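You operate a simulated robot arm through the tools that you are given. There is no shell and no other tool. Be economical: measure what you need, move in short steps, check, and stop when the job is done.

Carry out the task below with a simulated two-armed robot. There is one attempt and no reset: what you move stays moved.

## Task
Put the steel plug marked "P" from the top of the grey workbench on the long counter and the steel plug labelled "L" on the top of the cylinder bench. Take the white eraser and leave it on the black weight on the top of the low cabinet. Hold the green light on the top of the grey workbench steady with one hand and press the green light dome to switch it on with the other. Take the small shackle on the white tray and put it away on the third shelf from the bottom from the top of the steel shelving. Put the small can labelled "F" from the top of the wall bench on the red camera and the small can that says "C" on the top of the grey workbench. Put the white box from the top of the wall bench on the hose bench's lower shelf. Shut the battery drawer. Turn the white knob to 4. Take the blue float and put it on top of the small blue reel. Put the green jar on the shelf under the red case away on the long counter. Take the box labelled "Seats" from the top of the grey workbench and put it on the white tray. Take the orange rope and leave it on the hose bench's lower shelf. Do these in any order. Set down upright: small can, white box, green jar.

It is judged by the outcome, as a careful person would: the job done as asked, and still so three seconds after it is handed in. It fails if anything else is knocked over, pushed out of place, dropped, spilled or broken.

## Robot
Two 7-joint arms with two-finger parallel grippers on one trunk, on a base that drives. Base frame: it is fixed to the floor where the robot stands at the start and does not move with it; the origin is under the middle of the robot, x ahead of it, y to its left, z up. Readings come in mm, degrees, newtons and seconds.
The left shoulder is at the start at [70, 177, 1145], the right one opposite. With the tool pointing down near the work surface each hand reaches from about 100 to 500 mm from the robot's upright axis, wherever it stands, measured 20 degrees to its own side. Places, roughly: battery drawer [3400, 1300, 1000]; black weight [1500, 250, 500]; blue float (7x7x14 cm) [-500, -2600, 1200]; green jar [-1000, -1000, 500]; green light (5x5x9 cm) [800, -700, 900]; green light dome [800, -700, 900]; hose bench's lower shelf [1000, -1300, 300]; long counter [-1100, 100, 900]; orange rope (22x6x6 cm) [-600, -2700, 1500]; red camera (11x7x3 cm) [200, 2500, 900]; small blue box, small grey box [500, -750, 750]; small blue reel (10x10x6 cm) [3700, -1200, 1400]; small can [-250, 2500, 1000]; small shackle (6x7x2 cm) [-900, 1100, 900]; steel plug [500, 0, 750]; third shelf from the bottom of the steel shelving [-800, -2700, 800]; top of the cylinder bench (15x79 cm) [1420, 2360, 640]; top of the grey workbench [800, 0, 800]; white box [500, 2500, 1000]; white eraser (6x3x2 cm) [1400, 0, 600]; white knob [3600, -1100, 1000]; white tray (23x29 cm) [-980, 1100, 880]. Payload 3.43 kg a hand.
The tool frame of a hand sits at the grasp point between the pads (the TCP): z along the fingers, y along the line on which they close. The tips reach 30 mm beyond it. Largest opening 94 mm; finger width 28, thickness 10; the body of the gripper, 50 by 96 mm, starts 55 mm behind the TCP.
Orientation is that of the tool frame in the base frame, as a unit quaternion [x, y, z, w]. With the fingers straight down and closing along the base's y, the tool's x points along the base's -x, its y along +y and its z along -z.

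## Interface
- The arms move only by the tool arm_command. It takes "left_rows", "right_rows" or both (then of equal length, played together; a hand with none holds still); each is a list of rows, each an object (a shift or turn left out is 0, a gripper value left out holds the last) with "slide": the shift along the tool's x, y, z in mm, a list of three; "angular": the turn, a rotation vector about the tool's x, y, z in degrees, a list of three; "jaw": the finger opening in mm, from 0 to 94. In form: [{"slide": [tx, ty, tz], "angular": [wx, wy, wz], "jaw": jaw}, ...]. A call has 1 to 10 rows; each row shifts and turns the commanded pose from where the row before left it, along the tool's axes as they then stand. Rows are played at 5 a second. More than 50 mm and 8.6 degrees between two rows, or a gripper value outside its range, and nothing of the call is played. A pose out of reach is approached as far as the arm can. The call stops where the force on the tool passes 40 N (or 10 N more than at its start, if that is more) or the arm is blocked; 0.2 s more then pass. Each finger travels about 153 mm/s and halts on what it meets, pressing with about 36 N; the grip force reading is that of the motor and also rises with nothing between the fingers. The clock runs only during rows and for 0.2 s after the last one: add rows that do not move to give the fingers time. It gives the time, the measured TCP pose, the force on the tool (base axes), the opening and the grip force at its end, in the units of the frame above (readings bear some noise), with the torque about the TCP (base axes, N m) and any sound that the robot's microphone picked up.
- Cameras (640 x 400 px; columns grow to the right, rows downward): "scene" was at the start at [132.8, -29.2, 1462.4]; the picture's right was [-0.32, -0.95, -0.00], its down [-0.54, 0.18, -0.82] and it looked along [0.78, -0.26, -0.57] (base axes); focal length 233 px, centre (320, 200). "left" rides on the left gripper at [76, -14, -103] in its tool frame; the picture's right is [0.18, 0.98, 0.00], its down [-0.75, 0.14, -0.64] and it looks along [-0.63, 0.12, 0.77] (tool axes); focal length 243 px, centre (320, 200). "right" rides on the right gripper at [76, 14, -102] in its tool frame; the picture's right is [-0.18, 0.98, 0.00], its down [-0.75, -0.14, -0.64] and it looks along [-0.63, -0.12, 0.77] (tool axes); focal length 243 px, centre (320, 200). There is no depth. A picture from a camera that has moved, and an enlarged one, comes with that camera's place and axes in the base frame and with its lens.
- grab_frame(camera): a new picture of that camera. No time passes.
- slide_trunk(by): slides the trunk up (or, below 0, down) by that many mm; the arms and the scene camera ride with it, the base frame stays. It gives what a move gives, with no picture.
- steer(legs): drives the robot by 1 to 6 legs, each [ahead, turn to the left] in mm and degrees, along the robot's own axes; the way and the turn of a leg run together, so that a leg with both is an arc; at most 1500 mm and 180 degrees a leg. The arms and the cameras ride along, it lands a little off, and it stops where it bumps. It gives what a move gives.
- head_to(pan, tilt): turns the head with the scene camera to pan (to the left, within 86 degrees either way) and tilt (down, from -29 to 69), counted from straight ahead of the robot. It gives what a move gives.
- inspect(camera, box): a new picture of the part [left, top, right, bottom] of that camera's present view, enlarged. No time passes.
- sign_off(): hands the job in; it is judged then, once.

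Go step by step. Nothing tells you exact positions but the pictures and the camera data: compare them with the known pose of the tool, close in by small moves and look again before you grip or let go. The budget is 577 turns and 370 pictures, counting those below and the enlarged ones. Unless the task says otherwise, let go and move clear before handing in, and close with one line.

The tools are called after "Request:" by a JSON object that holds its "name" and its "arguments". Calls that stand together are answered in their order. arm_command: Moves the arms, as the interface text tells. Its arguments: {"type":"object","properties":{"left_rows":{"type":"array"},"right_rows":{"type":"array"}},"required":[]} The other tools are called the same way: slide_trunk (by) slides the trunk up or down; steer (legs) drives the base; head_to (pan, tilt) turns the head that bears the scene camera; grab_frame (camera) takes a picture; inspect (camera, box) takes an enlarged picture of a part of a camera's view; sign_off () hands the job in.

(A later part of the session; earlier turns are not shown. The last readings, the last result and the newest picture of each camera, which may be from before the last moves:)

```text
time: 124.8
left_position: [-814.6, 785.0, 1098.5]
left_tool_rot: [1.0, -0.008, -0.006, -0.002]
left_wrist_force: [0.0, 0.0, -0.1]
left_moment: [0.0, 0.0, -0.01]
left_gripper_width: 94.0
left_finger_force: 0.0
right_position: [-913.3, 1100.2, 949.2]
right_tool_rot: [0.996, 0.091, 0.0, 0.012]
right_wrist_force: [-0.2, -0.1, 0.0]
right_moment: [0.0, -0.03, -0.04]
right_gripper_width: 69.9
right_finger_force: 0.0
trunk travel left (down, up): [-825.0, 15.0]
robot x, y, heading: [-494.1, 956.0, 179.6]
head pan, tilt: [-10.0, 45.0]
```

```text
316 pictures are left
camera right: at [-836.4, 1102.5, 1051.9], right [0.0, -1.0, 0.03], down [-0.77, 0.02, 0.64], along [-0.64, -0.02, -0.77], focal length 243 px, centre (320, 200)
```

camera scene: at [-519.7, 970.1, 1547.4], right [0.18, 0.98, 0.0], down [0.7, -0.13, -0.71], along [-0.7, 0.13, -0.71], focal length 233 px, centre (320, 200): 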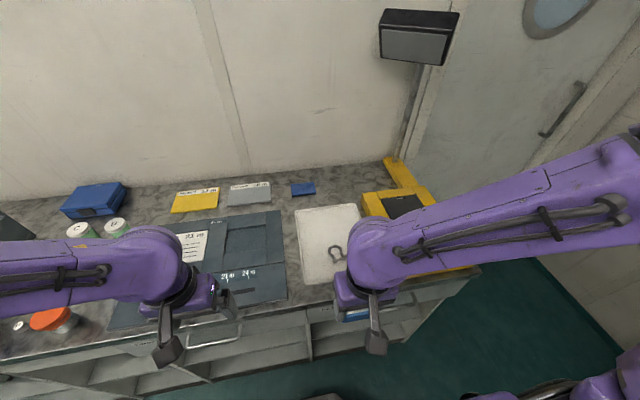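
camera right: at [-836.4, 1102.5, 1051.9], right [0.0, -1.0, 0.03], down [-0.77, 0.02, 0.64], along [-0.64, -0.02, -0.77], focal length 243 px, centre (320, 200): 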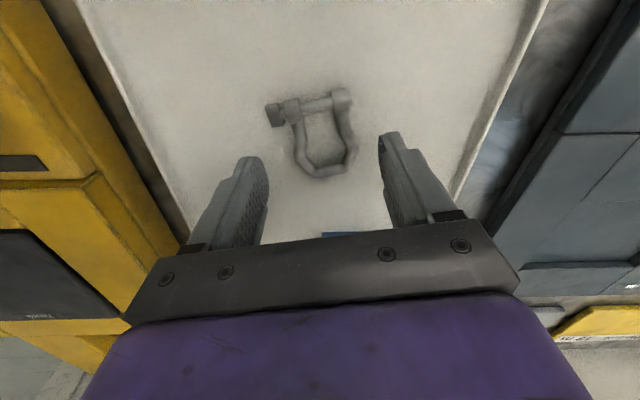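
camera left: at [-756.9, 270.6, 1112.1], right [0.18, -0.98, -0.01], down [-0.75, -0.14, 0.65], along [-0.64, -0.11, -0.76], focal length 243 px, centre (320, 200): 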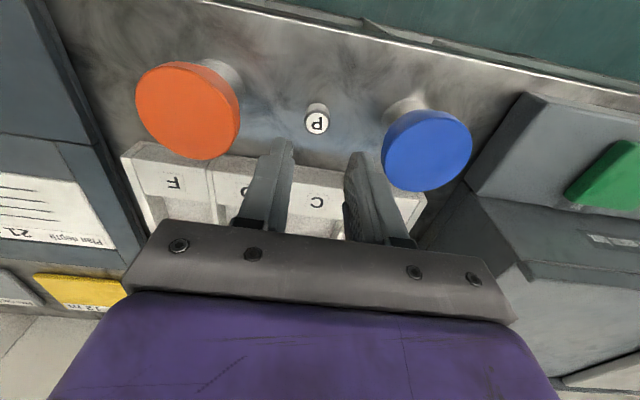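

Request:
{"name": "arm_command", "arguments": {"right_rows": [{"slide": [2, 2, 15]}, {"slide": [0, 0, 13.5]}, {"jaw": 45}, {"jaw": 30}, {"jaw": 15}, {}]}}

Request:
{"name": "grab_frame", "arguments": {"camera": "right"}}

```text
time: 126.2
left_position: [-814.4, 784.2, 1099.4]
left_tool_rot: [1.0, -0.008, -0.005, -0.002]
left_wrist_force: [0.4, 0.9, 0.1]
left_moment: [-0.02, 0.0, -0.01]
left_gripper_width: 93.9
left_finger_force: 0.0
right_position: [-910.2, 1097.3, 923.5]
right_tool_rot: [0.996, 0.092, 0.0, 0.011]
right_wrist_force: [0.3, 0.1, -0.2]
right_moment: [-0.04, 0.02, 0.0]
right_gripper_width: 43.9
right_finger_force: 35.5
trunk travel left (down, up): [-825.0, 15.0]
robot x, y, heading: [-493.3, 955.6, 179.6]
head pan, tilt: [-10.0, 45.0]
```

```text
315 pictures are left
camera right: at [-832.6, 1100.6, 1025.3], right [0.0, -1.0, 0.03], down [-0.77, 0.02, 0.64], along [-0.64, -0.02, -0.77], focal length 243 px, centre (320, 200)
```

right: 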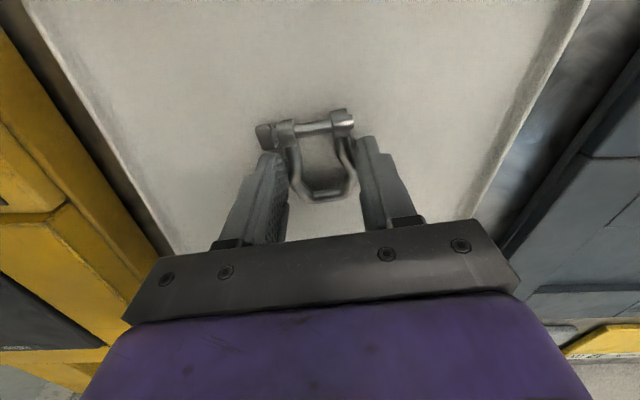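

Request:
{"name": "arm_command", "arguments": {"right_rows": [{"slide": [0, 0, -15]}, {"slide": [0, 0, -30]}, {"slide": [0, 0, -45]}, {"slide": [0, 0, -45]}]}}

Request:
{"name": "grab_frame", "arguments": {"camera": "right"}}

```text
time: 127.2
left_position: [-812.4, 785.2, 1099.7]
left_tool_rot: [1.0, -0.008, -0.006, -0.003]
left_wrist_force: [0.4, -0.6, 0.0]
left_moment: [0.01, 0.03, -0.02]
left_gripper_width: 94.2
left_finger_force: 0.1
right_position: [-911.9, 1098.8, 1055.3]
right_tool_rot: [0.996, 0.091, 0.001, 0.014]
right_wrist_force: [1.2, -0.3, -1.7]
right_moment: [0.01, -0.01, -0.02]
right_gripper_width: 44.1
right_finger_force: 36.1
trunk travel left (down, up): [-825.0, 15.0]
robot x, y, heading: [-495.1, 958.7, 179.4]
head pan, tilt: [-10.0, 45.0]
```

```text
314 pictures are left
camera right: at [-832.8, 1101.9, 1158.0], right [0.0, -1.0, 0.03], down [-0.77, 0.02, 0.64], along [-0.64, -0.02, -0.77], focal length 243 px, centre (320, 200)
```

right: 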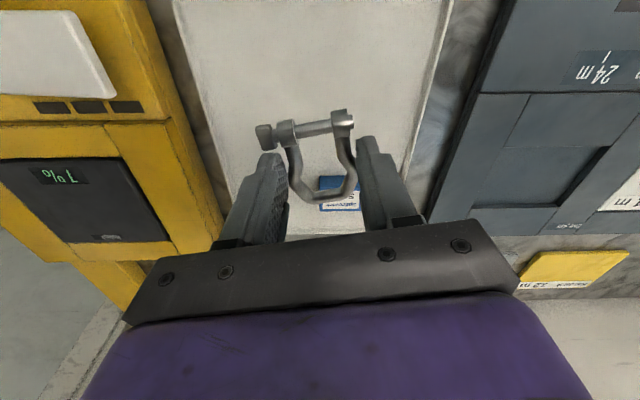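

The shackle is held. With my left hand free, I go to the wall bench (north) for the cans first.

Request:
{"name": "arm_command", "arguments": {"right_rows": [{"slide": [45, 0, -15]}, {"slide": [45, 0, -15]}, {"slide": [45, 0, 0]}]}}

Request:
{"name": "steer", "arguments": {"legs": [[-390, 0], [0, -89.5], [800, 0]]}}

Request:
{"name": "head_to", "arguments": {"pan": 0, "tilt": 30}}

Request:
{"name": "grab_frame", "arguments": {"camera": "scene"}}

```text
time: 128.0
left_position: [-815.3, 787.5, 1098.8]
left_tool_rot: [1.0, -0.009, -0.005, -0.001]
left_wrist_force: [-0.3, 0.1, 1.0]
left_moment: [-0.06, -0.02, -0.02]
left_gripper_width: 94.0
left_finger_force: 0.0
right_position: [-802.8, 1126.8, 1086.1]
right_tool_rot: [0.996, 0.091, 0.002, 0.014]
right_wrist_force: [-0.6, 0.7, -0.7]
right_moment: [0.01, -0.01, -0.01]
right_gripper_width: 43.8
right_finger_force: 36.1
right hand out of reach, approached as far as the arm can: row 3
trunk travel left (down, up): [-825.0, 15.0]
robot x, y, heading: [-495.7, 959.6, 179.9]
head pan, tilt: [-10.0, 45.0]
```

```text
time: 138.1
left_position: [-306.0, 2070.6, 1098.7]
left_tool_rot: [0.712, -0.702, -0.003, -0.007]
left_wrist_force: [0.6, 0.2, -0.2]
left_moment: [0.0, 0.0, 0.01]
left_gripper_width: 94.3
left_finger_force: 0.1
right_position: [33.0, 2068.2, 1087.7]
right_tool_rot: [0.778, -0.628, -0.008, 0.009]
right_wrist_force: [0.1, 1.3, -1.0]
right_moment: [-0.03, 0.03, 0.01]
right_gripper_width: 43.8
right_finger_force: 36.5
trunk travel left (down, up): [-825.0, 15.0]
robot x, y, heading: [-122.1, 1757.0, 91.4]
head pan, tilt: [-10.0, 45.0]
```

```text
time: 138.9
left_position: [-305.3, 2070.7, 1098.7]
left_tool_rot: [0.712, -0.702, -0.002, -0.005]
left_wrist_force: [-0.5, 0.5, -0.1]
left_moment: [-0.04, 0.04, 0.0]
left_gripper_width: 94.1
left_finger_force: 0.0
right_position: [32.3, 2069.1, 1087.8]
right_tool_rot: [0.779, -0.627, -0.007, 0.009]
right_wrist_force: [-0.2, -0.2, -0.9]
right_moment: [-0.02, 0.01, 0.02]
right_gripper_width: 43.6
right_finger_force: 35.7
trunk travel left (down, up): [-825.0, 15.0]
robot x, y, heading: [-125.9, 1754.6, 91.0]
head pan, tilt: [0.0, 30.0]
```

```text
313 pictures are left
camera scene: at [-128.0, 1896.2, 1569.9], right [1.0, 0.02, 0.0], down [0.01, -0.5, -0.87], along [-0.02, 0.87, -0.5], focal length 233 px, centre (320, 200)
```

scene: 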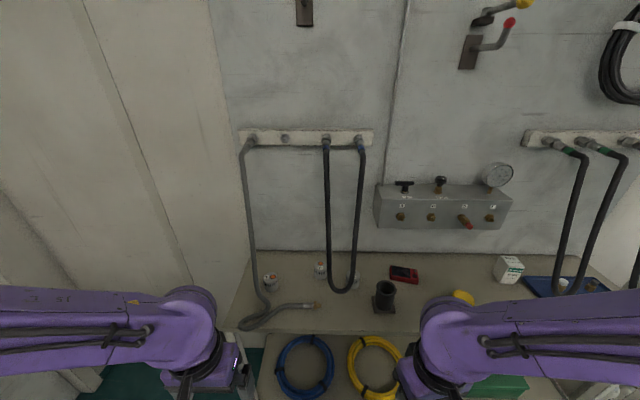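

Request:
{"name": "inspect", "arguments": {"camera": "scene", "box": [230, 230, 440, 361]}}

Request:
{"name": "inspect", "arguments": {"camera": "scene", "box": [400, 200, 640, 350]}}

```text
3.05 times, centred on (335, 296) of scene
camera zoom: at [-128.0, 1896.2, 1569.9], right [1.0, 0.02, 0.0], down [0.01, -0.5, -0.87], along [-0.02, 0.87, -0.5], focal length 711 px, centre (274, -91)
```

zoom: 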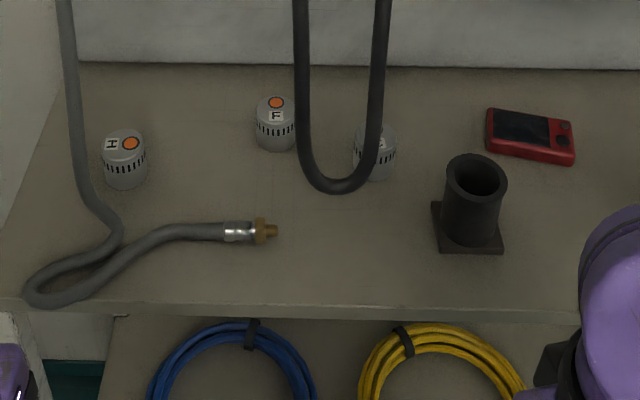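

```text
2.67 times, centred on (520, 275) of scene
camera zoom: at [-128.0, 1896.2, 1569.9], right [1.0, 0.02, 0.0], down [0.01, -0.5, -0.87], along [-0.02, 0.87, -0.5], focal length 622 px, centre (-213, 0)
```

zoom: 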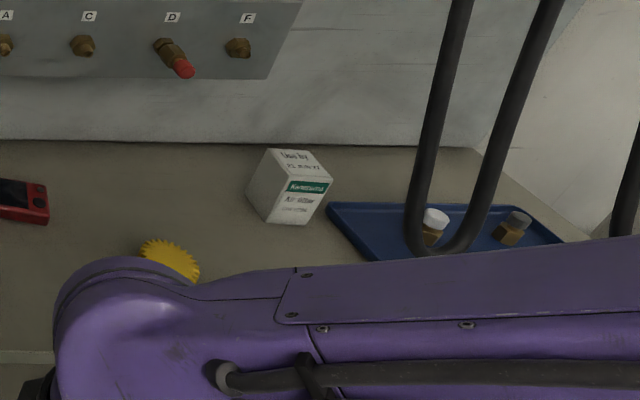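

I see cans H, F and a third behind a hanging hose loop (probably C), the red camera and the white box. I look with the left wrist camera.

Request:
{"name": "grab_frame", "arguments": {"camera": "left"}}

Request:
{"name": "grab_frame", "arguments": {"camera": "right"}}

```text
310 pictures are left
camera left: at [-290.3, 1995.5, 1199.8], right [-0.98, -0.2, -0.01], down [-0.15, 0.74, 0.65], along [-0.12, 0.64, -0.76], focal length 243 px, centre (320, 200)
```

left: 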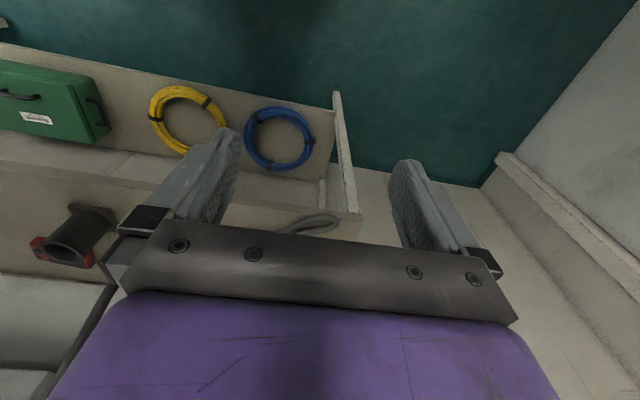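

```text
309 pictures are left
camera right: at [38.4, 1991.9, 1189.3], right [-1.0, -0.03, 0.02], down [-0.01, 0.77, 0.64], along [-0.04, 0.64, -0.77], focal length 243 px, centre (320, 200)
```

right: 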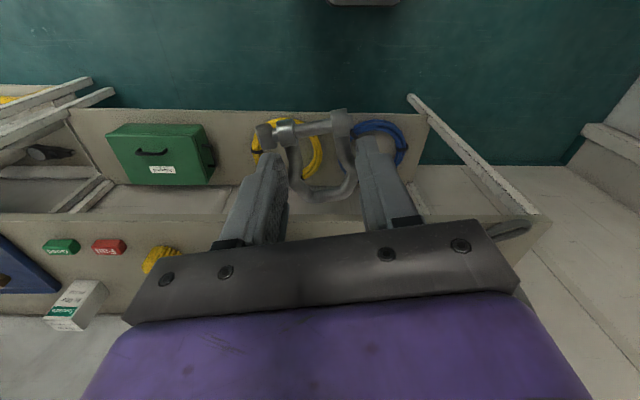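

I drive 240 mm nearer and look again.

Request:
{"name": "steer", "arguments": {"legs": [[240, 0]]}}

Request:
{"name": "head_to", "arguments": {"pan": 0, "tilt": 45}}

Request:
{"name": "grab_frame", "arguments": {"camera": "scene"}}

Request:
{"name": "grab_frame", "arguments": {"camera": "left"}}

```text
time: 140.7
left_position: [-308.3, 2314.2, 1099.1]
left_tool_rot: [0.709, -0.705, -0.001, -0.006]
left_wrist_force: [0.2, -1.2, 0.1]
left_moment: [0.02, 0.04, 0.02]
left_gripper_width: 94.1
left_finger_force: 0.1
right_position: [29.1, 2309.5, 1087.2]
right_tool_rot: [0.776, -0.631, -0.008, 0.009]
right_wrist_force: [1.0, -0.3, -0.7]
right_moment: [-0.03, 0.0, -0.03]
right_gripper_width: 43.8
right_finger_force: 36.2
trunk travel left (down, up): [-825.0, 15.0]
robot x, y, heading: [-128.1, 1999.4, 91.1]
head pan, tilt: [0.0, 30.0]
```

```text
time: 141.4
left_position: [-309.0, 2316.3, 1097.1]
left_tool_rot: [0.709, -0.705, -0.002, -0.007]
left_wrist_force: [-0.4, 0.1, -0.6]
left_moment: [-0.01, 0.0, 0.02]
left_gripper_width: 94.1
left_finger_force: 0.1
right_position: [30.2, 2311.5, 1086.6]
right_tool_rot: [0.776, -0.631, -0.007, 0.009]
right_wrist_force: [-0.1, -0.3, -2.5]
right_moment: [0.02, 0.0, -0.01]
right_gripper_width: 43.5
right_finger_force: 36.1
trunk travel left (down, up): [-825.0, 15.0]
robot x, y, heading: [-132.5, 1996.2, 91.0]
head pan, tilt: [0.0, 45.0]
```

```text
308 pictures are left
camera scene: at [-132.0, 2130.6, 1547.4], right [1.0, 0.02, 0.0], down [0.01, -0.71, -0.71], along [-0.01, 0.71, -0.71], focal length 233 px, centre (320, 200)
```

scene: 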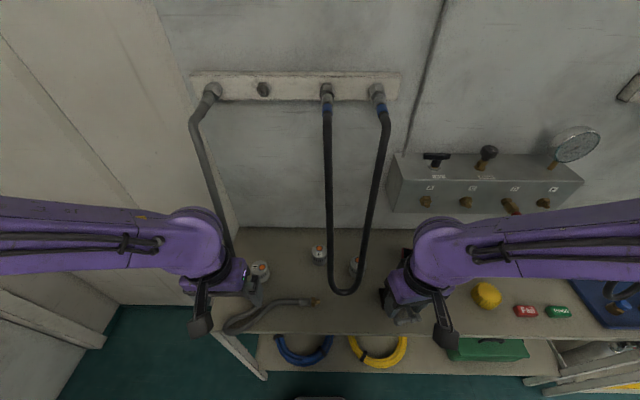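

```text
307 pictures are left
camera left: at [-293.8, 2239.8, 1199.6], right [-0.98, -0.19, -0.01], down [-0.15, 0.75, 0.65], along [-0.12, 0.64, -0.76], focal length 243 px, centre (320, 200)
```

left: 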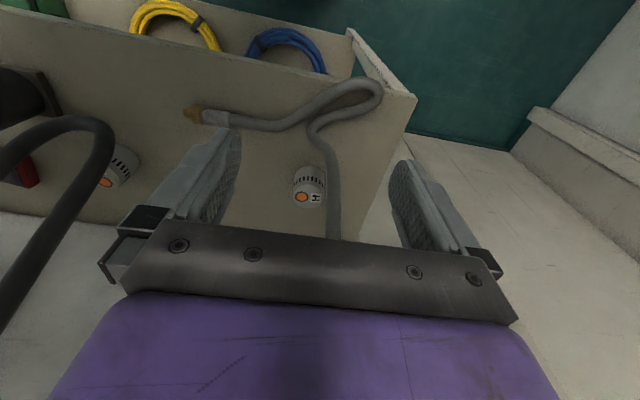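

The hose loop hangs in front at x −125…−20; can F is just left of it at about (−140,2542). I yaw and tilt the left hand so it comes in from the left of the loop.

Request:
{"name": "arm_command", "arguments": {"left_rows": [{"angular": [0, 0, 8.3]}, {"angular": [0, 0, 8.3]}, {"angular": [0, 0, 8.3]}, {"angular": [0, 0, 8.3]}, {"angular": [0, 0, 8.3]}, {"angular": [0, 0, 8.3]}, {"angular": [0, 0, 8.3]}, {"angular": [0, 0, 8.3]}, {"angular": [0, 0, 8.3]}, {"angular": [0, 0, 8.3]}]}}

Request:
{"name": "arm_command", "arguments": {"left_rows": [{"angular": [0, -8, 0]}, {"angular": [0, -8, 0]}, {"angular": [0, -8, 0]}]}}

Request:
{"name": "grab_frame", "arguments": {"camera": "left"}}

```text
time: 143.6
left_position: [-309.0, 2315.3, 1098.7]
left_tool_rot: [-0.064, 0.998, 0.005, 0.002]
left_wrist_force: [0.1, 0.7, -0.3]
left_moment: [0.0, -0.02, 0.0]
left_gripper_width: 94.1
left_finger_force: 0.1
right_position: [30.0, 2310.4, 1086.7]
right_tool_rot: [0.775, -0.632, -0.008, 0.01]
right_wrist_force: [-0.7, 0.1, -0.9]
right_moment: [-0.02, 0.02, 0.01]
right_gripper_width: 43.5
right_finger_force: 35.6
trunk travel left (down, up): [-825.0, 15.0]
robot x, y, heading: [-126.6, 2000.7, 91.2]
head pan, tilt: [0.0, 45.0]
```

```text
time: 144.4
left_position: [-310.1, 2327.0, 1098.0]
left_tool_rot: [-0.062, 0.975, 0.018, 0.212]
left_wrist_force: [0.8, 0.3, -1.1]
left_moment: [-0.04, 0.01, -0.02]
left_gripper_width: 94.3
left_finger_force: 0.1
left hand out of reach, approached as far as the arm can: row 2, 3
right_position: [28.8, 2310.8, 1086.6]
right_tool_rot: [0.776, -0.63, -0.007, 0.008]
right_wrist_force: [-0.1, -1.0, -1.1]
right_moment: [0.0, 0.0, 0.04]
right_gripper_width: 43.8
right_finger_force: 36.0
trunk travel left (down, up): [-825.0, 15.0]
robot x, y, heading: [-131.5, 1997.0, 91.0]
head pan, tilt: [0.0, 45.0]
```

```text
306 pictures are left
camera left: at [-418.3, 2299.8, 1160.6], right [-0.29, 0.95, -0.07], down [0.4, 0.19, 0.9], along [0.87, 0.24, -0.44], focal length 243 px, centre (320, 200)
```

left: 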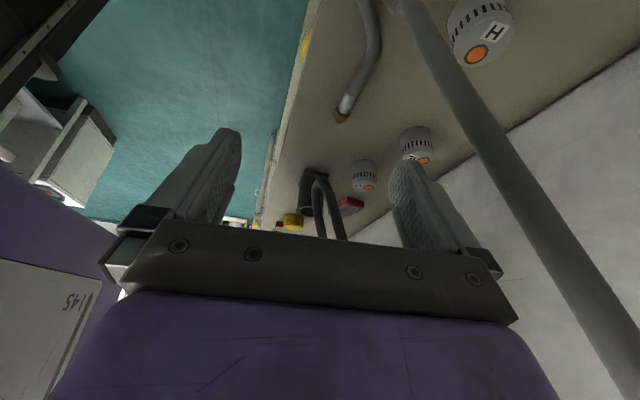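

I can see all three cans from the side. I shift the robot 110 mm to the right for a better arm corridor between the two hoses.

Request:
{"name": "steer", "arguments": {"legs": [[-150, 0], [0, -91], [110, 0], [0, 90], [150, 0]]}}

Request:
{"name": "grab_frame", "arguments": {"camera": "left"}}

Request:
{"name": "grab_frame", "arguments": {"camera": "scene"}}

```text
time: 155.3
left_position: [-190.1, 2330.6, 1100.2]
left_tool_rot: [-0.055, 0.976, 0.017, 0.209]
left_wrist_force: [0.1, -0.2, 0.5]
left_moment: [0.05, -0.03, 0.07]
left_gripper_width: 94.2
left_finger_force: 0.1
right_position: [147.6, 2307.4, 1088.3]
right_tool_rot: [0.772, -0.636, -0.009, 0.009]
right_wrist_force: [-1.1, -1.5, -1.8]
right_moment: [0.0, 0.02, -0.02]
right_gripper_width: 44.0
right_finger_force: 36.1
trunk travel left (down, up): [-825.0, 15.0]
robot x, y, heading: [-16.7, 1998.1, 90.3]
head pan, tilt: [0.0, 45.0]
```

```text
305 pictures are left
camera left: at [-299.5, 2303.3, 1161.9], right [-0.28, 0.96, -0.07], down [0.4, 0.18, 0.9], along [0.87, 0.22, -0.44], focal length 243 px, centre (320, 200)
```

left: 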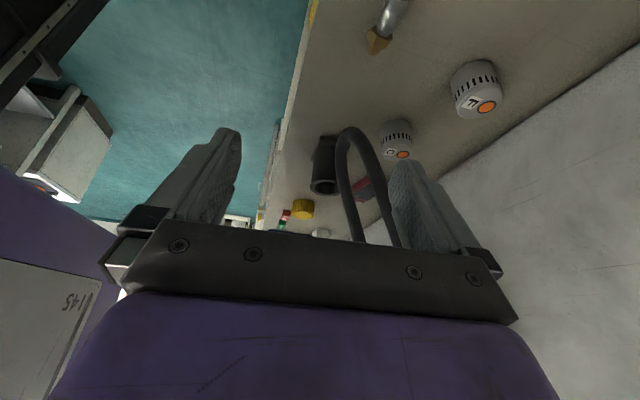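

```text
304 pictures are left
camera scene: at [-17.1, 2128.2, 1547.8], right [1.0, 0.0, 0.0], down [0.0, -0.71, -0.71], along [0.0, 0.71, -0.71], focal length 233 px, centre (320, 200)
```

scene: 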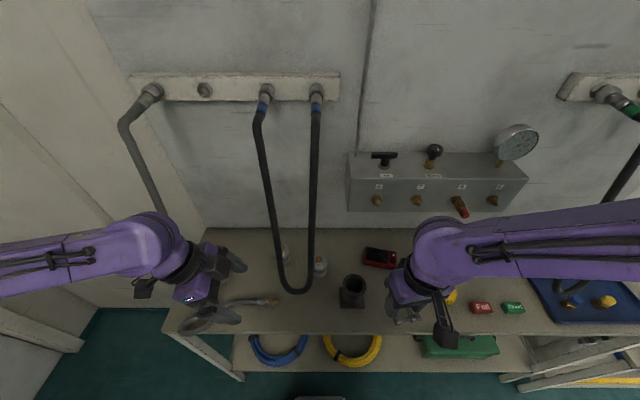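

The third can reads "C". F is at about (−143,2527). I move to a pre-grasp behind it along the tilted axis.

Request:
{"name": "arm_command", "arguments": {"left_rows": [{"slide": [3.9, 37.7, 12.5]}, {"slide": [3.9, 37.7, 12.5]}, {"slide": [3.9, 37.7, 12.5]}, {"slide": [3.9, 37.7, 12.5]}, {"slide": [3.9, 37.7, 12.5]}]}}

Request:
{"name": "grab_frame", "arguments": {"camera": "left"}}

Request:
{"name": "grab_frame", "arguments": {"camera": "scene"}}

```text
time: 156.5
left_position: [-205.4, 2524.8, 1037.2]
left_tool_rot: [-0.055, 0.976, 0.016, 0.21]
left_wrist_force: [-0.4, 1.0, -0.5]
left_moment: [-0.03, 0.0, -0.02]
left_gripper_width: 94.2
left_finger_force: 0.0
right_position: [147.5, 2310.4, 1086.6]
right_tool_rot: [0.771, -0.636, -0.009, 0.01]
right_wrist_force: [-0.1, -0.7, -1.1]
right_moment: [0.0, 0.01, 0.02]
right_gripper_width: 43.7
right_finger_force: 36.2
trunk travel left (down, up): [-825.0, 15.0]
robot x, y, heading: [-15.7, 2001.5, 90.2]
head pan, tilt: [0.0, 45.0]
```

```text
303 pictures are left
camera left: at [-314.4, 2497.5, 1098.5], right [-0.28, 0.96, -0.07], down [0.4, 0.18, 0.9], along [0.87, 0.22, -0.44], focal length 243 px, centre (320, 200)
```

left: 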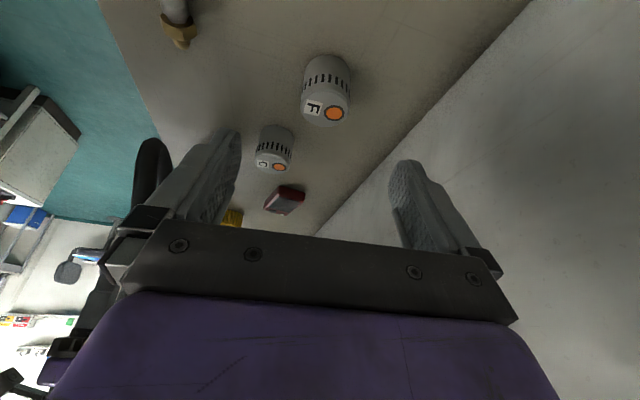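

```text
302 pictures are left
camera scene: at [-16.7, 2133.6, 1547.2], right [1.0, 0.0, 0.0], down [0.0, -0.71, -0.71], along [0.0, 0.71, -0.71], focal length 233 px, centre (320, 200)
```

scene: 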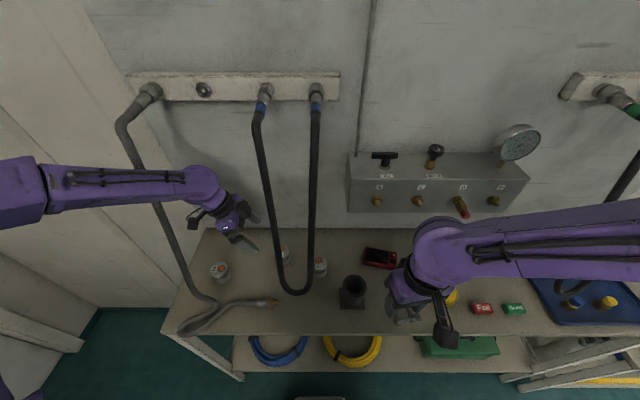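

The forearm passes close to the left hose in this pose. I retreat and use less yaw with more forward tilt so the arm comes from the front-left instead.

Request:
{"name": "arm_command", "arguments": {"left_rows": [{"slide": [-3.9, -37.7, -12.5]}, {"slide": [-3.9, -37.7, -12.5]}, {"slide": [-3.9, -37.7, -12.5]}, {"slide": [-3.9, -37.7, -12.5]}, {"slide": [-3.9, -37.7, -12.5]}, {"angular": [0, 8, 0]}, {"angular": [0, 8, 0]}, {"angular": [0, 8, 0]}]}}

Request:
{"name": "arm_command", "arguments": {"left_rows": [{"angular": [0, 0, -8.3]}, {"angular": [0, 0, -8.3]}, {"angular": [0, 0, -8.3]}, {"angular": [0, 0, -8.3]}, {"angular": [0, 0, -8.3]}, {"angular": [0, 0, -8.3]}, {"angular": [0, -8.5, 0]}, {"angular": [0, -8.5, 0]}, {"angular": [0, -8.5, 0]}, {"angular": [0, -8.5, 0]}]}}

Request:
{"name": "grab_frame", "arguments": {"camera": "left"}}

```text
time: 158.3
left_position: [-191.7, 2332.5, 1099.3]
left_tool_rot: [-0.057, 0.998, 0.004, 0.001]
left_wrist_force: [-0.5, 0.4, 0.3]
left_moment: [-0.02, -0.01, 0.02]
left_gripper_width: 94.1
left_finger_force: 0.0
right_position: [147.6, 2309.6, 1087.9]
right_tool_rot: [0.772, -0.636, -0.008, 0.009]
right_wrist_force: [0.6, 0.2, -1.1]
right_moment: [0.0, 0.01, 0.0]
right_gripper_width: 43.6
right_finger_force: 36.1
trunk travel left (down, up): [-825.0, 15.0]
robot x, y, heading: [-18.8, 1999.7, 90.2]
head pan, tilt: [0.0, 45.0]
```

```text
time: 160.5
left_position: [-178.9, 2411.1, 1111.4]
left_tool_rot: [-0.451, 0.841, 0.14, 0.262]
left_wrist_force: [-0.3, 0.5, -0.8]
left_moment: [0.02, 0.0, 0.02]
left_gripper_width: 94.2
left_finger_force: 0.0
left hand out of reach, approached as far as the arm can: row 7, 8, 9, 10
right_position: [147.1, 2309.8, 1088.1]
right_tool_rot: [0.772, -0.636, -0.008, 0.01]
right_wrist_force: [-0.2, 0.6, -1.1]
right_moment: [-0.02, -0.01, -0.03]
right_gripper_width: 43.9
right_finger_force: 36.2
trunk travel left (down, up): [-825.0, 15.0]
robot x, y, heading: [-19.5, 2003.2, 90.1]
head pan, tilt: [0.0, 45.0]
```

```text
301 pictures are left
camera left: at [-233.5, 2303.2, 1151.5], right [-0.9, 0.42, -0.11], down [0.02, 0.29, 0.96], along [0.43, 0.86, -0.27], focal length 243 px, centre (320, 200)
```

left: 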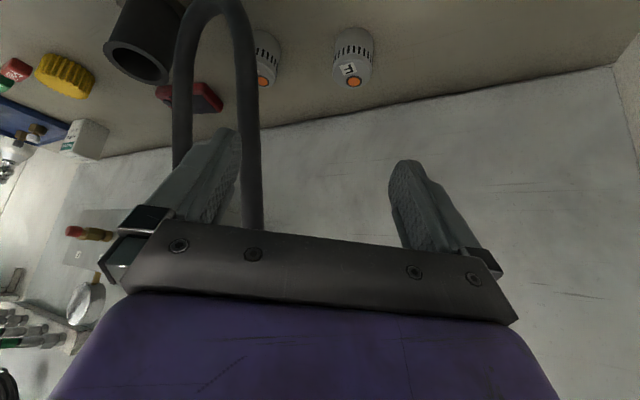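

Request:
{"name": "arm_command", "arguments": {"left_rows": [{"slide": [6, 12.6, 31.3], "jaw": 78}, {"slide": [6, 12.6, 31.3]}, {"slide": [6, 12.6, 31.3]}]}}

Request:
{"name": "grab_frame", "arguments": {"camera": "left"}}

Request:
{"name": "grab_frame", "arguments": {"camera": "scene"}}

```text
time: 161.3
left_position: [-189.2, 2466.7, 1022.2]
left_tool_rot: [-0.452, 0.841, 0.142, 0.262]
left_wrist_force: [0.5, -0.3, -0.1]
left_moment: [0.02, -0.03, -0.02]
left_gripper_width: 78.0
left_finger_force: 0.1
right_position: [146.6, 2310.0, 1087.9]
right_tool_rot: [0.772, -0.636, -0.008, 0.01]
right_wrist_force: [-0.3, 0.1, -1.2]
right_moment: [0.03, -0.01, 0.0]
right_gripper_width: 44.0
right_finger_force: 36.0
trunk travel left (down, up): [-825.0, 15.0]
robot x, y, heading: [-18.1, 2002.8, 90.0]
head pan, tilt: [0.0, 45.0]
```

```text
300 pictures are left
camera left: at [-245.3, 2358.5, 1063.5], right [-0.9, 0.42, -0.1], down [0.02, 0.29, 0.96], along [0.43, 0.86, -0.27], focal length 243 px, centre (320, 200)
```

left: 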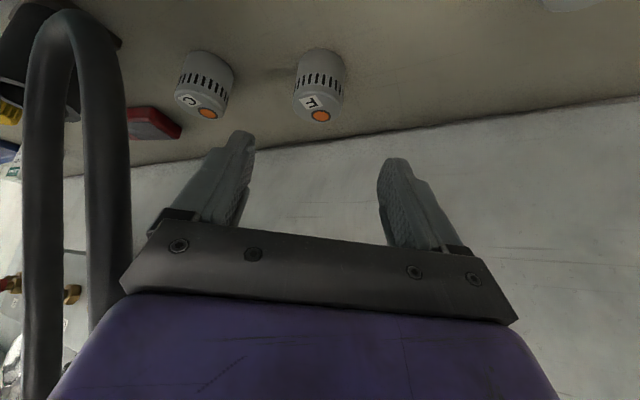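

```text
299 pictures are left
camera scene: at [-18.7, 2132.4, 1547.4], right [1.0, 0.0, 0.0], down [0.0, -0.71, -0.71], along [0.0, 0.71, -0.71], focal length 233 px, centre (320, 200)
```

scene: 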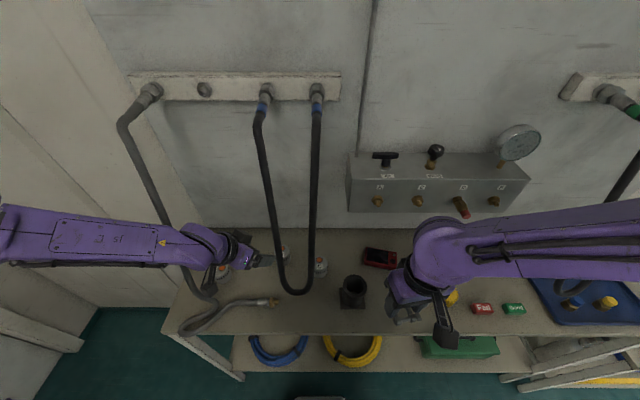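

Request:
{"name": "arm_command", "arguments": {"left_rows": [{"slide": [0, 0, 35]}, {"slide": [1, -1, 35]}, {"slide": [1, -1, 30]}]}}

Request:
{"name": "grab_frame", "arguments": {"camera": "left"}}

Request:
{"name": "inspect", "arguments": {"camera": "scene", "box": [80, 180, 340, 342]}}

```text
time: 162.1
left_position: [-156.4, 2509.1, 941.4]
left_tool_rot: [-0.451, 0.842, 0.141, 0.262]
left_wrist_force: [-0.3, 0.0, -0.6]
left_moment: [0.02, -0.03, -0.01]
left_gripper_width: 77.6
left_finger_force: 0.0
right_position: [148.2, 2310.7, 1087.1]
right_tool_rot: [0.772, -0.636, -0.008, 0.011]
right_wrist_force: [-0.8, 0.5, -2.0]
right_moment: [0.0, 0.01, -0.02]
right_gripper_width: 43.9
right_finger_force: 36.0
trunk travel left (down, up): [-825.0, 15.0]
robot x, y, heading: [-12.5, 2003.8, 90.2]
head pan, tilt: [0.0, 45.0]
```

```text
298 pictures are left
camera left: at [-211.0, 2401.6, 982.2], right [-0.9, 0.42, -0.1], down [0.03, 0.29, 0.96], along [0.43, 0.86, -0.27], focal length 243 px, centre (320, 200)
```

left: 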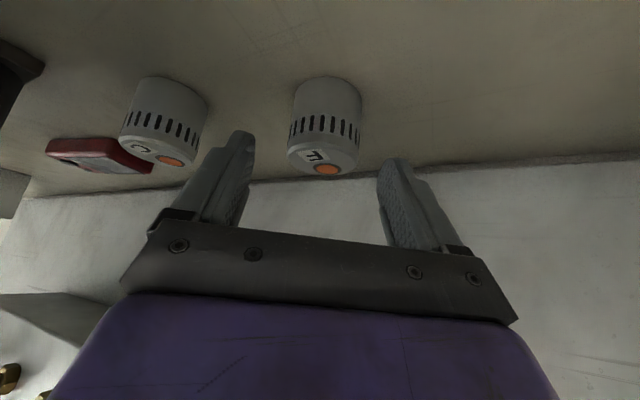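

```text
2.46 times, centred on (210, 261) of scene
camera zoom: at [-16.1, 2131.7, 1547.5], right [1.0, 0.0, 0.0], down [0.0, -0.71, -0.71], along [0.0, 0.71, -0.71], focal length 575 px, centre (591, 50)
```

zoom: 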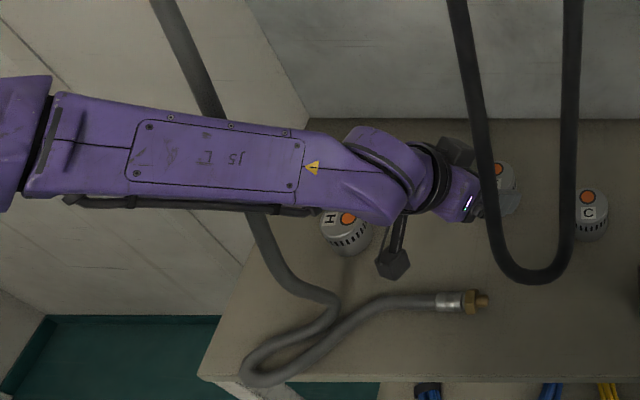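

Request:
{"name": "arm_command", "arguments": {"left_rows": [{"slide": [0, 0, 22]}, {"slide": [0, 0, 22]}, {"jaw": 60}, {"jaw": 45}, {"jaw": 35}, {}]}}

Request:
{"name": "grab_frame", "arguments": {"camera": "left"}}

```text
time: 163.5
left_position: [-143.6, 2529.6, 904.6]
left_tool_rot: [-0.451, 0.842, 0.141, 0.262]
left_wrist_force: [0.4, -0.9, -0.3]
left_moment: [-0.01, -0.03, 0.0]
left_gripper_width: 52.8
left_finger_force: 36.0
right_position: [147.5, 2310.3, 1086.9]
right_tool_rot: [0.771, -0.636, -0.008, 0.009]
right_wrist_force: [0.3, 0.1, -1.2]
right_moment: [0.02, 0.02, 0.01]
right_gripper_width: 43.7
right_finger_force: 36.3
trunk travel left (down, up): [-825.0, 15.0]
robot x, y, heading: [-11.9, 2000.9, 90.3]
head pan, tilt: [0.0, 45.0]
```

```text
296 pictures are left
camera left: at [-198.5, 2422.0, 944.7], right [-0.9, 0.42, -0.1], down [0.03, 0.29, 0.96], along [0.43, 0.86, -0.27], focal length 243 px, centre (320, 200)
```

left: 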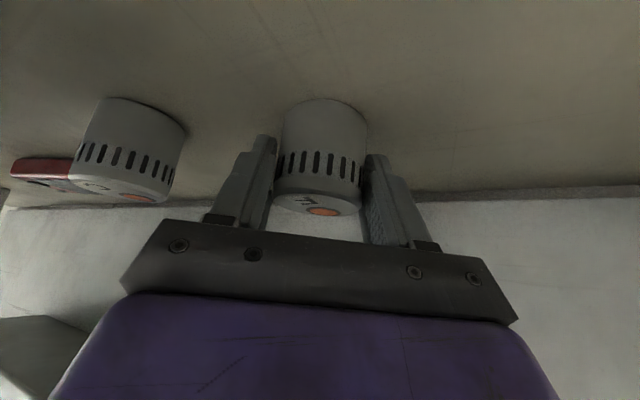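

F is gripped. I lift it out backward, then drive around to the right toward the red camera.

Request:
{"name": "arm_command", "arguments": {"left_rows": [{"slide": [-6, 0, -8]}, {"slide": [-6, 0, -8]}, {"slide": [0, 0, -40]}, {"slide": [0, 0, -45]}, {"slide": [0, 0, -45]}]}}

Request:
{"name": "steer", "arguments": {"legs": [[-250, 0], [0, -90], [322, 0], [0, 90], [150, 0]]}}

Request:
{"name": "grab_frame", "arguments": {"camera": "scene"}}

Request:
{"name": "grab_frame", "arguments": {"camera": "left"}}

```text
time: 164.7
left_position: [-182.1, 2468.5, 1030.5]
left_tool_rot: [-0.45, 0.842, 0.141, 0.262]
left_wrist_force: [-0.4, -0.3, -1.7]
left_moment: [-0.02, 0.01, 0.0]
left_gripper_width: 52.7
left_finger_force: 36.4
right_position: [147.4, 2308.5, 1088.1]
right_tool_rot: [0.771, -0.636, -0.009, 0.008]
right_wrist_force: [0.3, 0.0, -0.5]
right_moment: [0.0, 0.03, -0.04]
right_gripper_width: 44.1
right_finger_force: 36.3
trunk travel left (down, up): [-825.0, 15.0]
robot x, y, heading: [-13.2, 2004.4, 90.3]
head pan, tilt: [0.0, 45.0]
```

```text
time: 176.8
left_position: [138.7, 2367.3, 1031.3]
left_tool_rot: [-0.447, 0.843, 0.141, 0.262]
left_wrist_force: [0.8, -0.7, -0.7]
left_moment: [0.0, 0.04, 0.03]
left_gripper_width: 52.7
left_finger_force: 36.4
right_position: [467.9, 2206.0, 1088.7]
right_tool_rot: [0.769, -0.639, -0.009, 0.008]
right_wrist_force: [0.1, -0.9, -1.9]
right_moment: [0.01, -0.03, 0.04]
right_gripper_width: 43.5
right_finger_force: 36.0
trunk travel left (down, up): [-825.0, 15.0]
robot x, y, heading: [302.3, 1899.0, 89.8]
head pan, tilt: [0.0, 45.0]
```

```text
295 pictures are left
camera scene: at [301.6, 2027.0, 1547.7], right [1.0, 0.0, 0.0], down [0.0, -0.71, -0.71], along [0.0, 0.71, -0.71], focal length 233 px, centre (320, 200)
```

scene: 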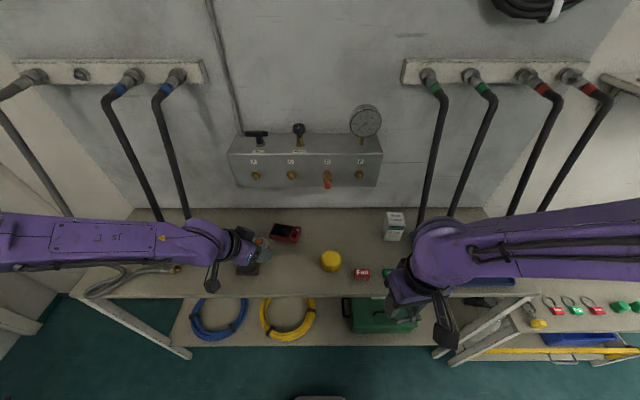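

```text
294 pictures are left
camera left: at [83.0, 2261.1, 1071.5], right [-0.9, 0.43, -0.1], down [0.03, 0.29, 0.96], along [0.44, 0.86, -0.27], focal length 243 px, centre (320, 200)
```

left: 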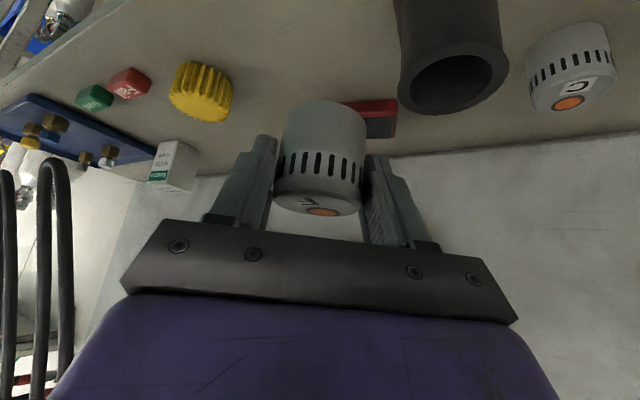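

The left forearm would come near the hose loop if I went straight in, so I approach the camera at an angle from the right (heading ~118°).

Request:
{"name": "steer", "arguments": {"legs": [[-100, 0], [0, -90], [329, 0], [0, 118], [150, 0]]}}

Request:
{"name": "head_to", "arguments": {"pan": 0, "tilt": 40}}

Request:
{"name": "grab_frame", "arguments": {"camera": "scene"}}

```text
time: 189.5
left_position: [197.4, 2264.4, 1031.2]
left_tool_rot: [-0.634, 0.714, 0.198, 0.222]
left_wrist_force: [-0.1, 0.0, -0.1]
left_moment: [-0.01, 0.01, -0.01]
left_gripper_width: 52.7
left_finger_force: 35.9
right_position: [565.7, 2271.3, 1087.2]
right_tool_rot: [0.899, -0.437, -0.007, 0.01]
right_wrist_force: [-0.1, 0.0, -1.8]
right_moment: [0.03, 0.03, -0.01]
right_gripper_width: 43.8
right_finger_force: 35.6
trunk travel left (down, up): [-825.0, 15.0]
robot x, y, heading: [563.4, 1922.4, 117.2]
head pan, tilt: [0.0, 45.0]
```

```text
time: 190.2
left_position: [196.4, 2266.6, 1029.4]
left_tool_rot: [-0.634, 0.713, 0.198, 0.222]
left_wrist_force: [-0.5, -0.7, -0.9]
left_moment: [0.02, -0.01, 0.0]
left_gripper_width: 52.5
left_finger_force: 36.1
right_position: [565.5, 2271.9, 1087.1]
right_tool_rot: [0.899, -0.438, -0.005, 0.011]
right_wrist_force: [-0.1, 0.4, -1.2]
right_moment: [0.0, -0.01, 0.04]
right_gripper_width: 43.7
right_finger_force: 36.0
trunk travel left (down, up): [-825.0, 15.0]
robot x, y, heading: [557.5, 1919.7, 117.3]
head pan, tilt: [0.0, 40.0]
```

```text
293 pictures are left
camera scene: at [496.3, 2042.3, 1554.6], right [0.89, 0.46, 0.0], down [0.29, -0.57, -0.77], along [-0.35, 0.68, -0.64], focal length 233 px, centre (320, 200)
```

scene: 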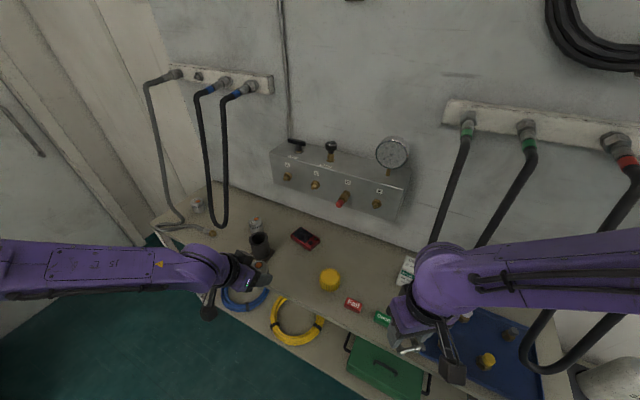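

Request:
{"name": "steer", "arguments": {"legs": [[75, 0]]}}

Request:
{"name": "inspect", "arguments": {"camera": "scene", "box": [200, 180, 440, 330]}}

Request:
{"name": "grab_frame", "arguments": {"camera": "left"}}

```text
time: 191.2
left_position: [165.9, 2327.8, 1032.6]
left_tool_rot: [-0.633, 0.713, 0.202, 0.223]
left_wrist_force: [-0.1, -1.0, -0.4]
left_moment: [0.07, 0.02, 0.0]
left_gripper_width: 52.5
left_finger_force: 36.1
right_position: [532.7, 2333.9, 1089.5]
right_tool_rot: [0.899, -0.438, -0.009, 0.008]
right_wrist_force: [1.1, -0.9, -0.9]
right_moment: [0.02, 0.0, 0.01]
right_gripper_width: 43.8
right_finger_force: 35.9
trunk travel left (down, up): [-825.0, 15.0]
robot x, y, heading: [523.9, 1984.8, 117.2]
head pan, tilt: [0.0, 40.0]
```

```text
2.67 times, centred on (320, 255) of scene
camera zoom: at [467.0, 2099.9, 1555.8], right [0.89, 0.46, 0.0], down [0.29, -0.57, -0.77], along [-0.35, 0.69, -0.64], focal length 622 px, centre (320, 53)
```

zoom: 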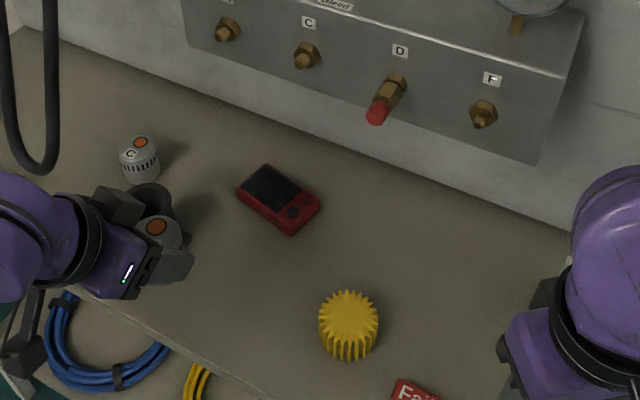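

```text
291 pictures are left
camera left: at [166.5, 2206.3, 1073.7], right [-0.99, -0.03, -0.1], down [-0.11, 0.26, 0.96], along [-0.01, 0.96, -0.27], focal length 243 px, centre (320, 200)
```

left: 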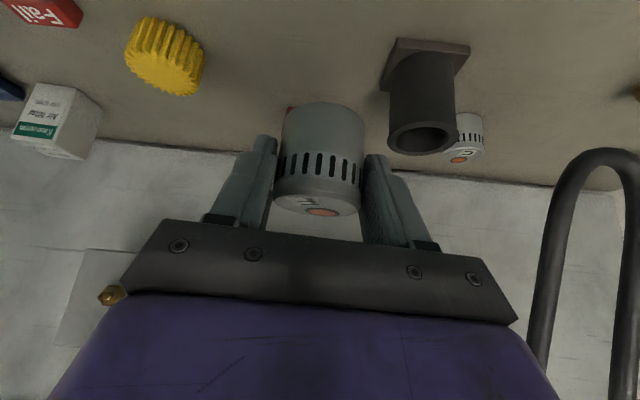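

I move can F forward over the red camera at (188,2530).

Request:
{"name": "arm_command", "arguments": {"left_rows": [{"slide": [-33, 0.3, 23]}, {"slide": [-33, 0.3, 23]}, {"slide": [-33, 0.3, 23]}, {"slide": [-33, 0.3, 23]}, {"slide": [-33, 0.3, 23]}]}}

Request:
{"name": "inspect", "arguments": {"camera": "scene", "box": [200, 180, 440, 330]}}

Request:
{"name": "grab_frame", "arguments": {"camera": "left"}}

```text
time: 192.4
left_position: [186.2, 2535.3, 1028.6]
left_tool_rot: [-0.634, 0.714, 0.198, 0.222]
left_wrist_force: [0.4, -0.6, -0.9]
left_moment: [-0.01, 0.04, 0.0]
left_gripper_width: 52.6
left_finger_force: 36.2
right_position: [530.6, 2341.6, 1086.4]
right_tool_rot: [0.899, -0.438, -0.006, 0.012]
right_wrist_force: [-0.9, -0.1, -1.0]
right_moment: [-0.01, 0.01, -0.02]
right_gripper_width: 43.6
right_finger_force: 35.8
trunk travel left (down, up): [-825.0, 15.0]
robot x, y, heading: [523.4, 1988.0, 117.0]
head pan, tilt: [0.0, 40.0]
```

```text
2.67 times, centred on (320, 255) of scene
camera zoom: at [462.7, 2111.4, 1554.6], right [0.89, 0.46, 0.0], down [0.29, -0.57, -0.77], along [-0.35, 0.68, -0.64], focal length 622 px, centre (320, 53)
```

zoom: 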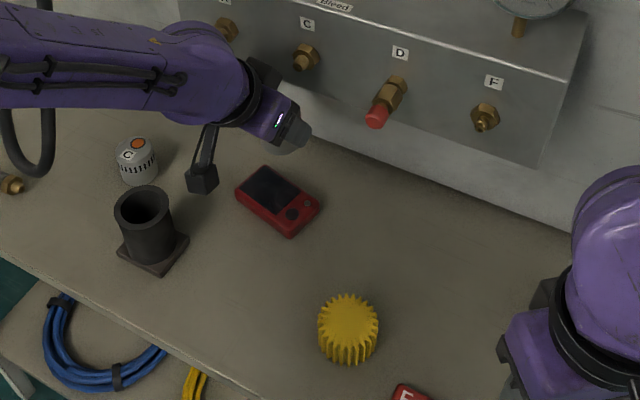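

```text
289 pictures are left
camera left: at [185.9, 2415.5, 1069.6], right [-0.99, -0.03, -0.1], down [-0.11, 0.27, 0.96], along [0.0, 0.96, -0.27], focal length 243 px, centre (320, 200)
```

left: 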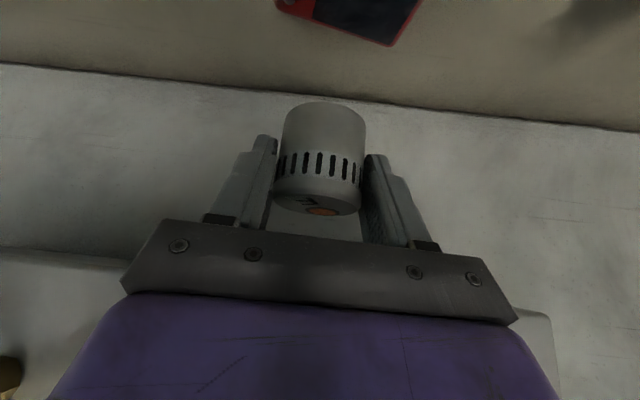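

Request:
{"name": "arm_command", "arguments": {"left_rows": [{"slide": [26.4, 2.4, 32.7]}, {"slide": [26.4, 2.4, 32.7]}]}}

Request:
{"name": "inspect", "arguments": {"camera": "scene", "box": [220, 190, 400, 302]}}

Request:
{"name": "grab_frame", "arguments": {"camera": "left"}}

```text
time: 193.0
left_position: [179.3, 2529.8, 943.7]
left_tool_rot: [-0.634, 0.714, 0.198, 0.222]
left_wrist_force: [0.5, 0.6, -0.5]
left_moment: [-0.05, 0.0, -0.01]
left_gripper_width: 52.3
left_finger_force: 36.3
right_position: [529.3, 2342.0, 1087.6]
right_tool_rot: [0.899, -0.438, -0.006, 0.012]
right_wrist_force: [0.5, 0.6, -1.6]
right_moment: [0.01, 0.02, -0.03]
right_gripper_width: 43.9
right_finger_force: 35.8
trunk travel left (down, up): [-825.0, 15.0]
robot x, y, heading: [523.5, 1990.5, 117.2]
head pan, tilt: [0.0, 40.0]
```

```text
3.56 times, centred on (310, 246) of scene
camera zoom: at [461.6, 2112.1, 1554.6], right [0.89, 0.46, 0.0], down [0.29, -0.57, -0.77], along [-0.35, 0.68, -0.64], focal length 830 px, centre (356, 36)
```

zoom: 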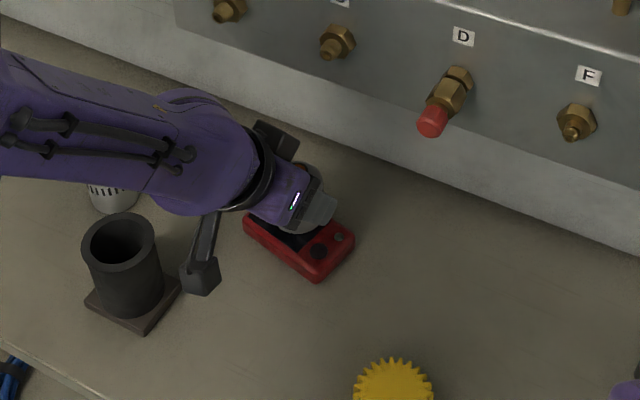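

```text
287 pictures are left
camera left: at [179.8, 2408.8, 985.3], right [-0.99, -0.04, -0.1], down [-0.11, 0.27, 0.96], along [-0.01, 0.96, -0.27], focal length 243 px, centre (320, 200)
```

left: 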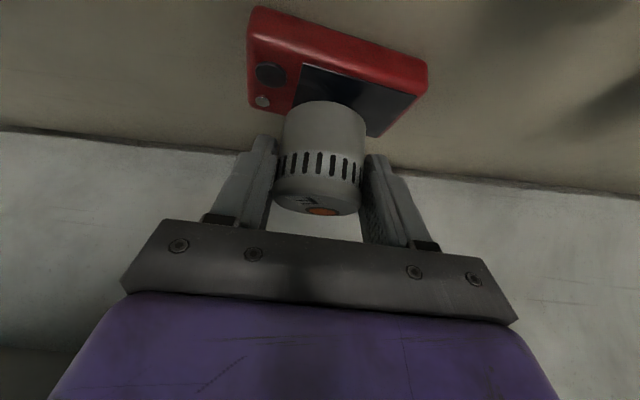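

Can F is centred over the camera. I lower in small steps until contact.

Request:
{"name": "arm_command", "arguments": {"left_rows": [{"slide": [5, 0, 1.2]}, {"slide": [1.7, 0, 2.5]}, {"slide": [1.7, 0, 2.5]}]}}

Request:
{"name": "arm_command", "arguments": {"left_rows": [{"slide": [1.2, 0, 1.7]}, {"slide": [1.2, 0, 1.7]}, {}]}}

```text
time: 193.8
left_position: [178.8, 2525.0, 934.3]
left_tool_rot: [-0.635, 0.714, 0.197, 0.222]
left_wrist_force: [-0.4, 1.1, -0.6]
left_moment: [-0.06, -0.03, 0.0]
left_gripper_width: 52.5
left_finger_force: 36.4
right_position: [529.4, 2340.1, 1086.9]
right_tool_rot: [0.899, -0.438, -0.005, 0.01]
right_wrist_force: [-0.5, 0.7, -0.8]
right_moment: [0.01, 0.0, 0.0]
right_gripper_width: 43.8
right_finger_force: 35.9
trunk travel left (down, up): [-825.0, 15.0]
robot x, y, heading: [524.2, 1987.9, 117.1]
head pan, tilt: [0.0, 40.0]
```

```text
time: 194.6
left_position: [178.9, 2525.1, 931.1]
left_tool_rot: [-0.634, 0.713, 0.199, 0.222]
left_wrist_force: [0.0, 0.6, -0.6]
left_moment: [0.01, 0.01, -0.01]
left_gripper_width: 52.5
left_finger_force: 36.4
right_position: [529.7, 2339.8, 1086.3]
right_tool_rot: [0.899, -0.438, -0.006, 0.011]
right_wrist_force: [-0.5, 0.0, -0.6]
right_moment: [0.01, -0.01, -0.01]
right_gripper_width: 43.9
right_finger_force: 35.8
trunk travel left (down, up): [-825.0, 15.0]
robot x, y, heading: [525.3, 1988.9, 117.0]
head pan, tilt: [0.0, 40.0]
```

Request:
{"name": "arm_command", "arguments": {"left_rows": [{"slide": [1.2, 0, 1.7]}, {"slide": [1.2, 0, 1.7]}, {}]}}

Request:
{"name": "grab_frame", "arguments": {"camera": "left"}}

```text
time: 195.4
left_position: [178.1, 2526.2, 927.5]
left_tool_rot: [-0.634, 0.713, 0.2, 0.223]
left_wrist_force: [-1.1, 0.9, 8.0]
left_moment: [0.1, -0.14, 0.06]
left_gripper_width: 52.7
left_finger_force: 36.0
right_position: [529.6, 2338.2, 1088.2]
right_tool_rot: [0.899, -0.439, -0.006, 0.011]
right_wrist_force: [0.5, -0.2, -1.2]
right_moment: [-0.03, 0.03, 0.01]
right_gripper_width: 44.0
right_finger_force: 36.2
trunk travel left (down, up): [-825.0, 15.0]
robot x, y, heading: [521.5, 1991.4, 117.4]
head pan, tilt: [0.0, 40.0]
```

```text
286 pictures are left
camera left: at [179.2, 2403.9, 968.6], right [-0.99, -0.04, -0.1], down [-0.11, 0.27, 0.96], along [-0.01, 0.96, -0.27], focal length 243 px, centre (320, 200)
```

left: 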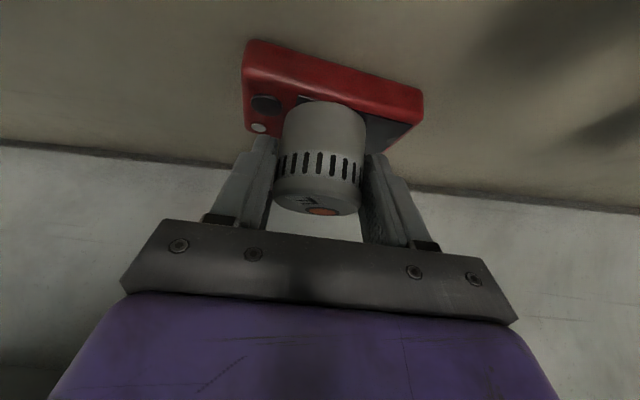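

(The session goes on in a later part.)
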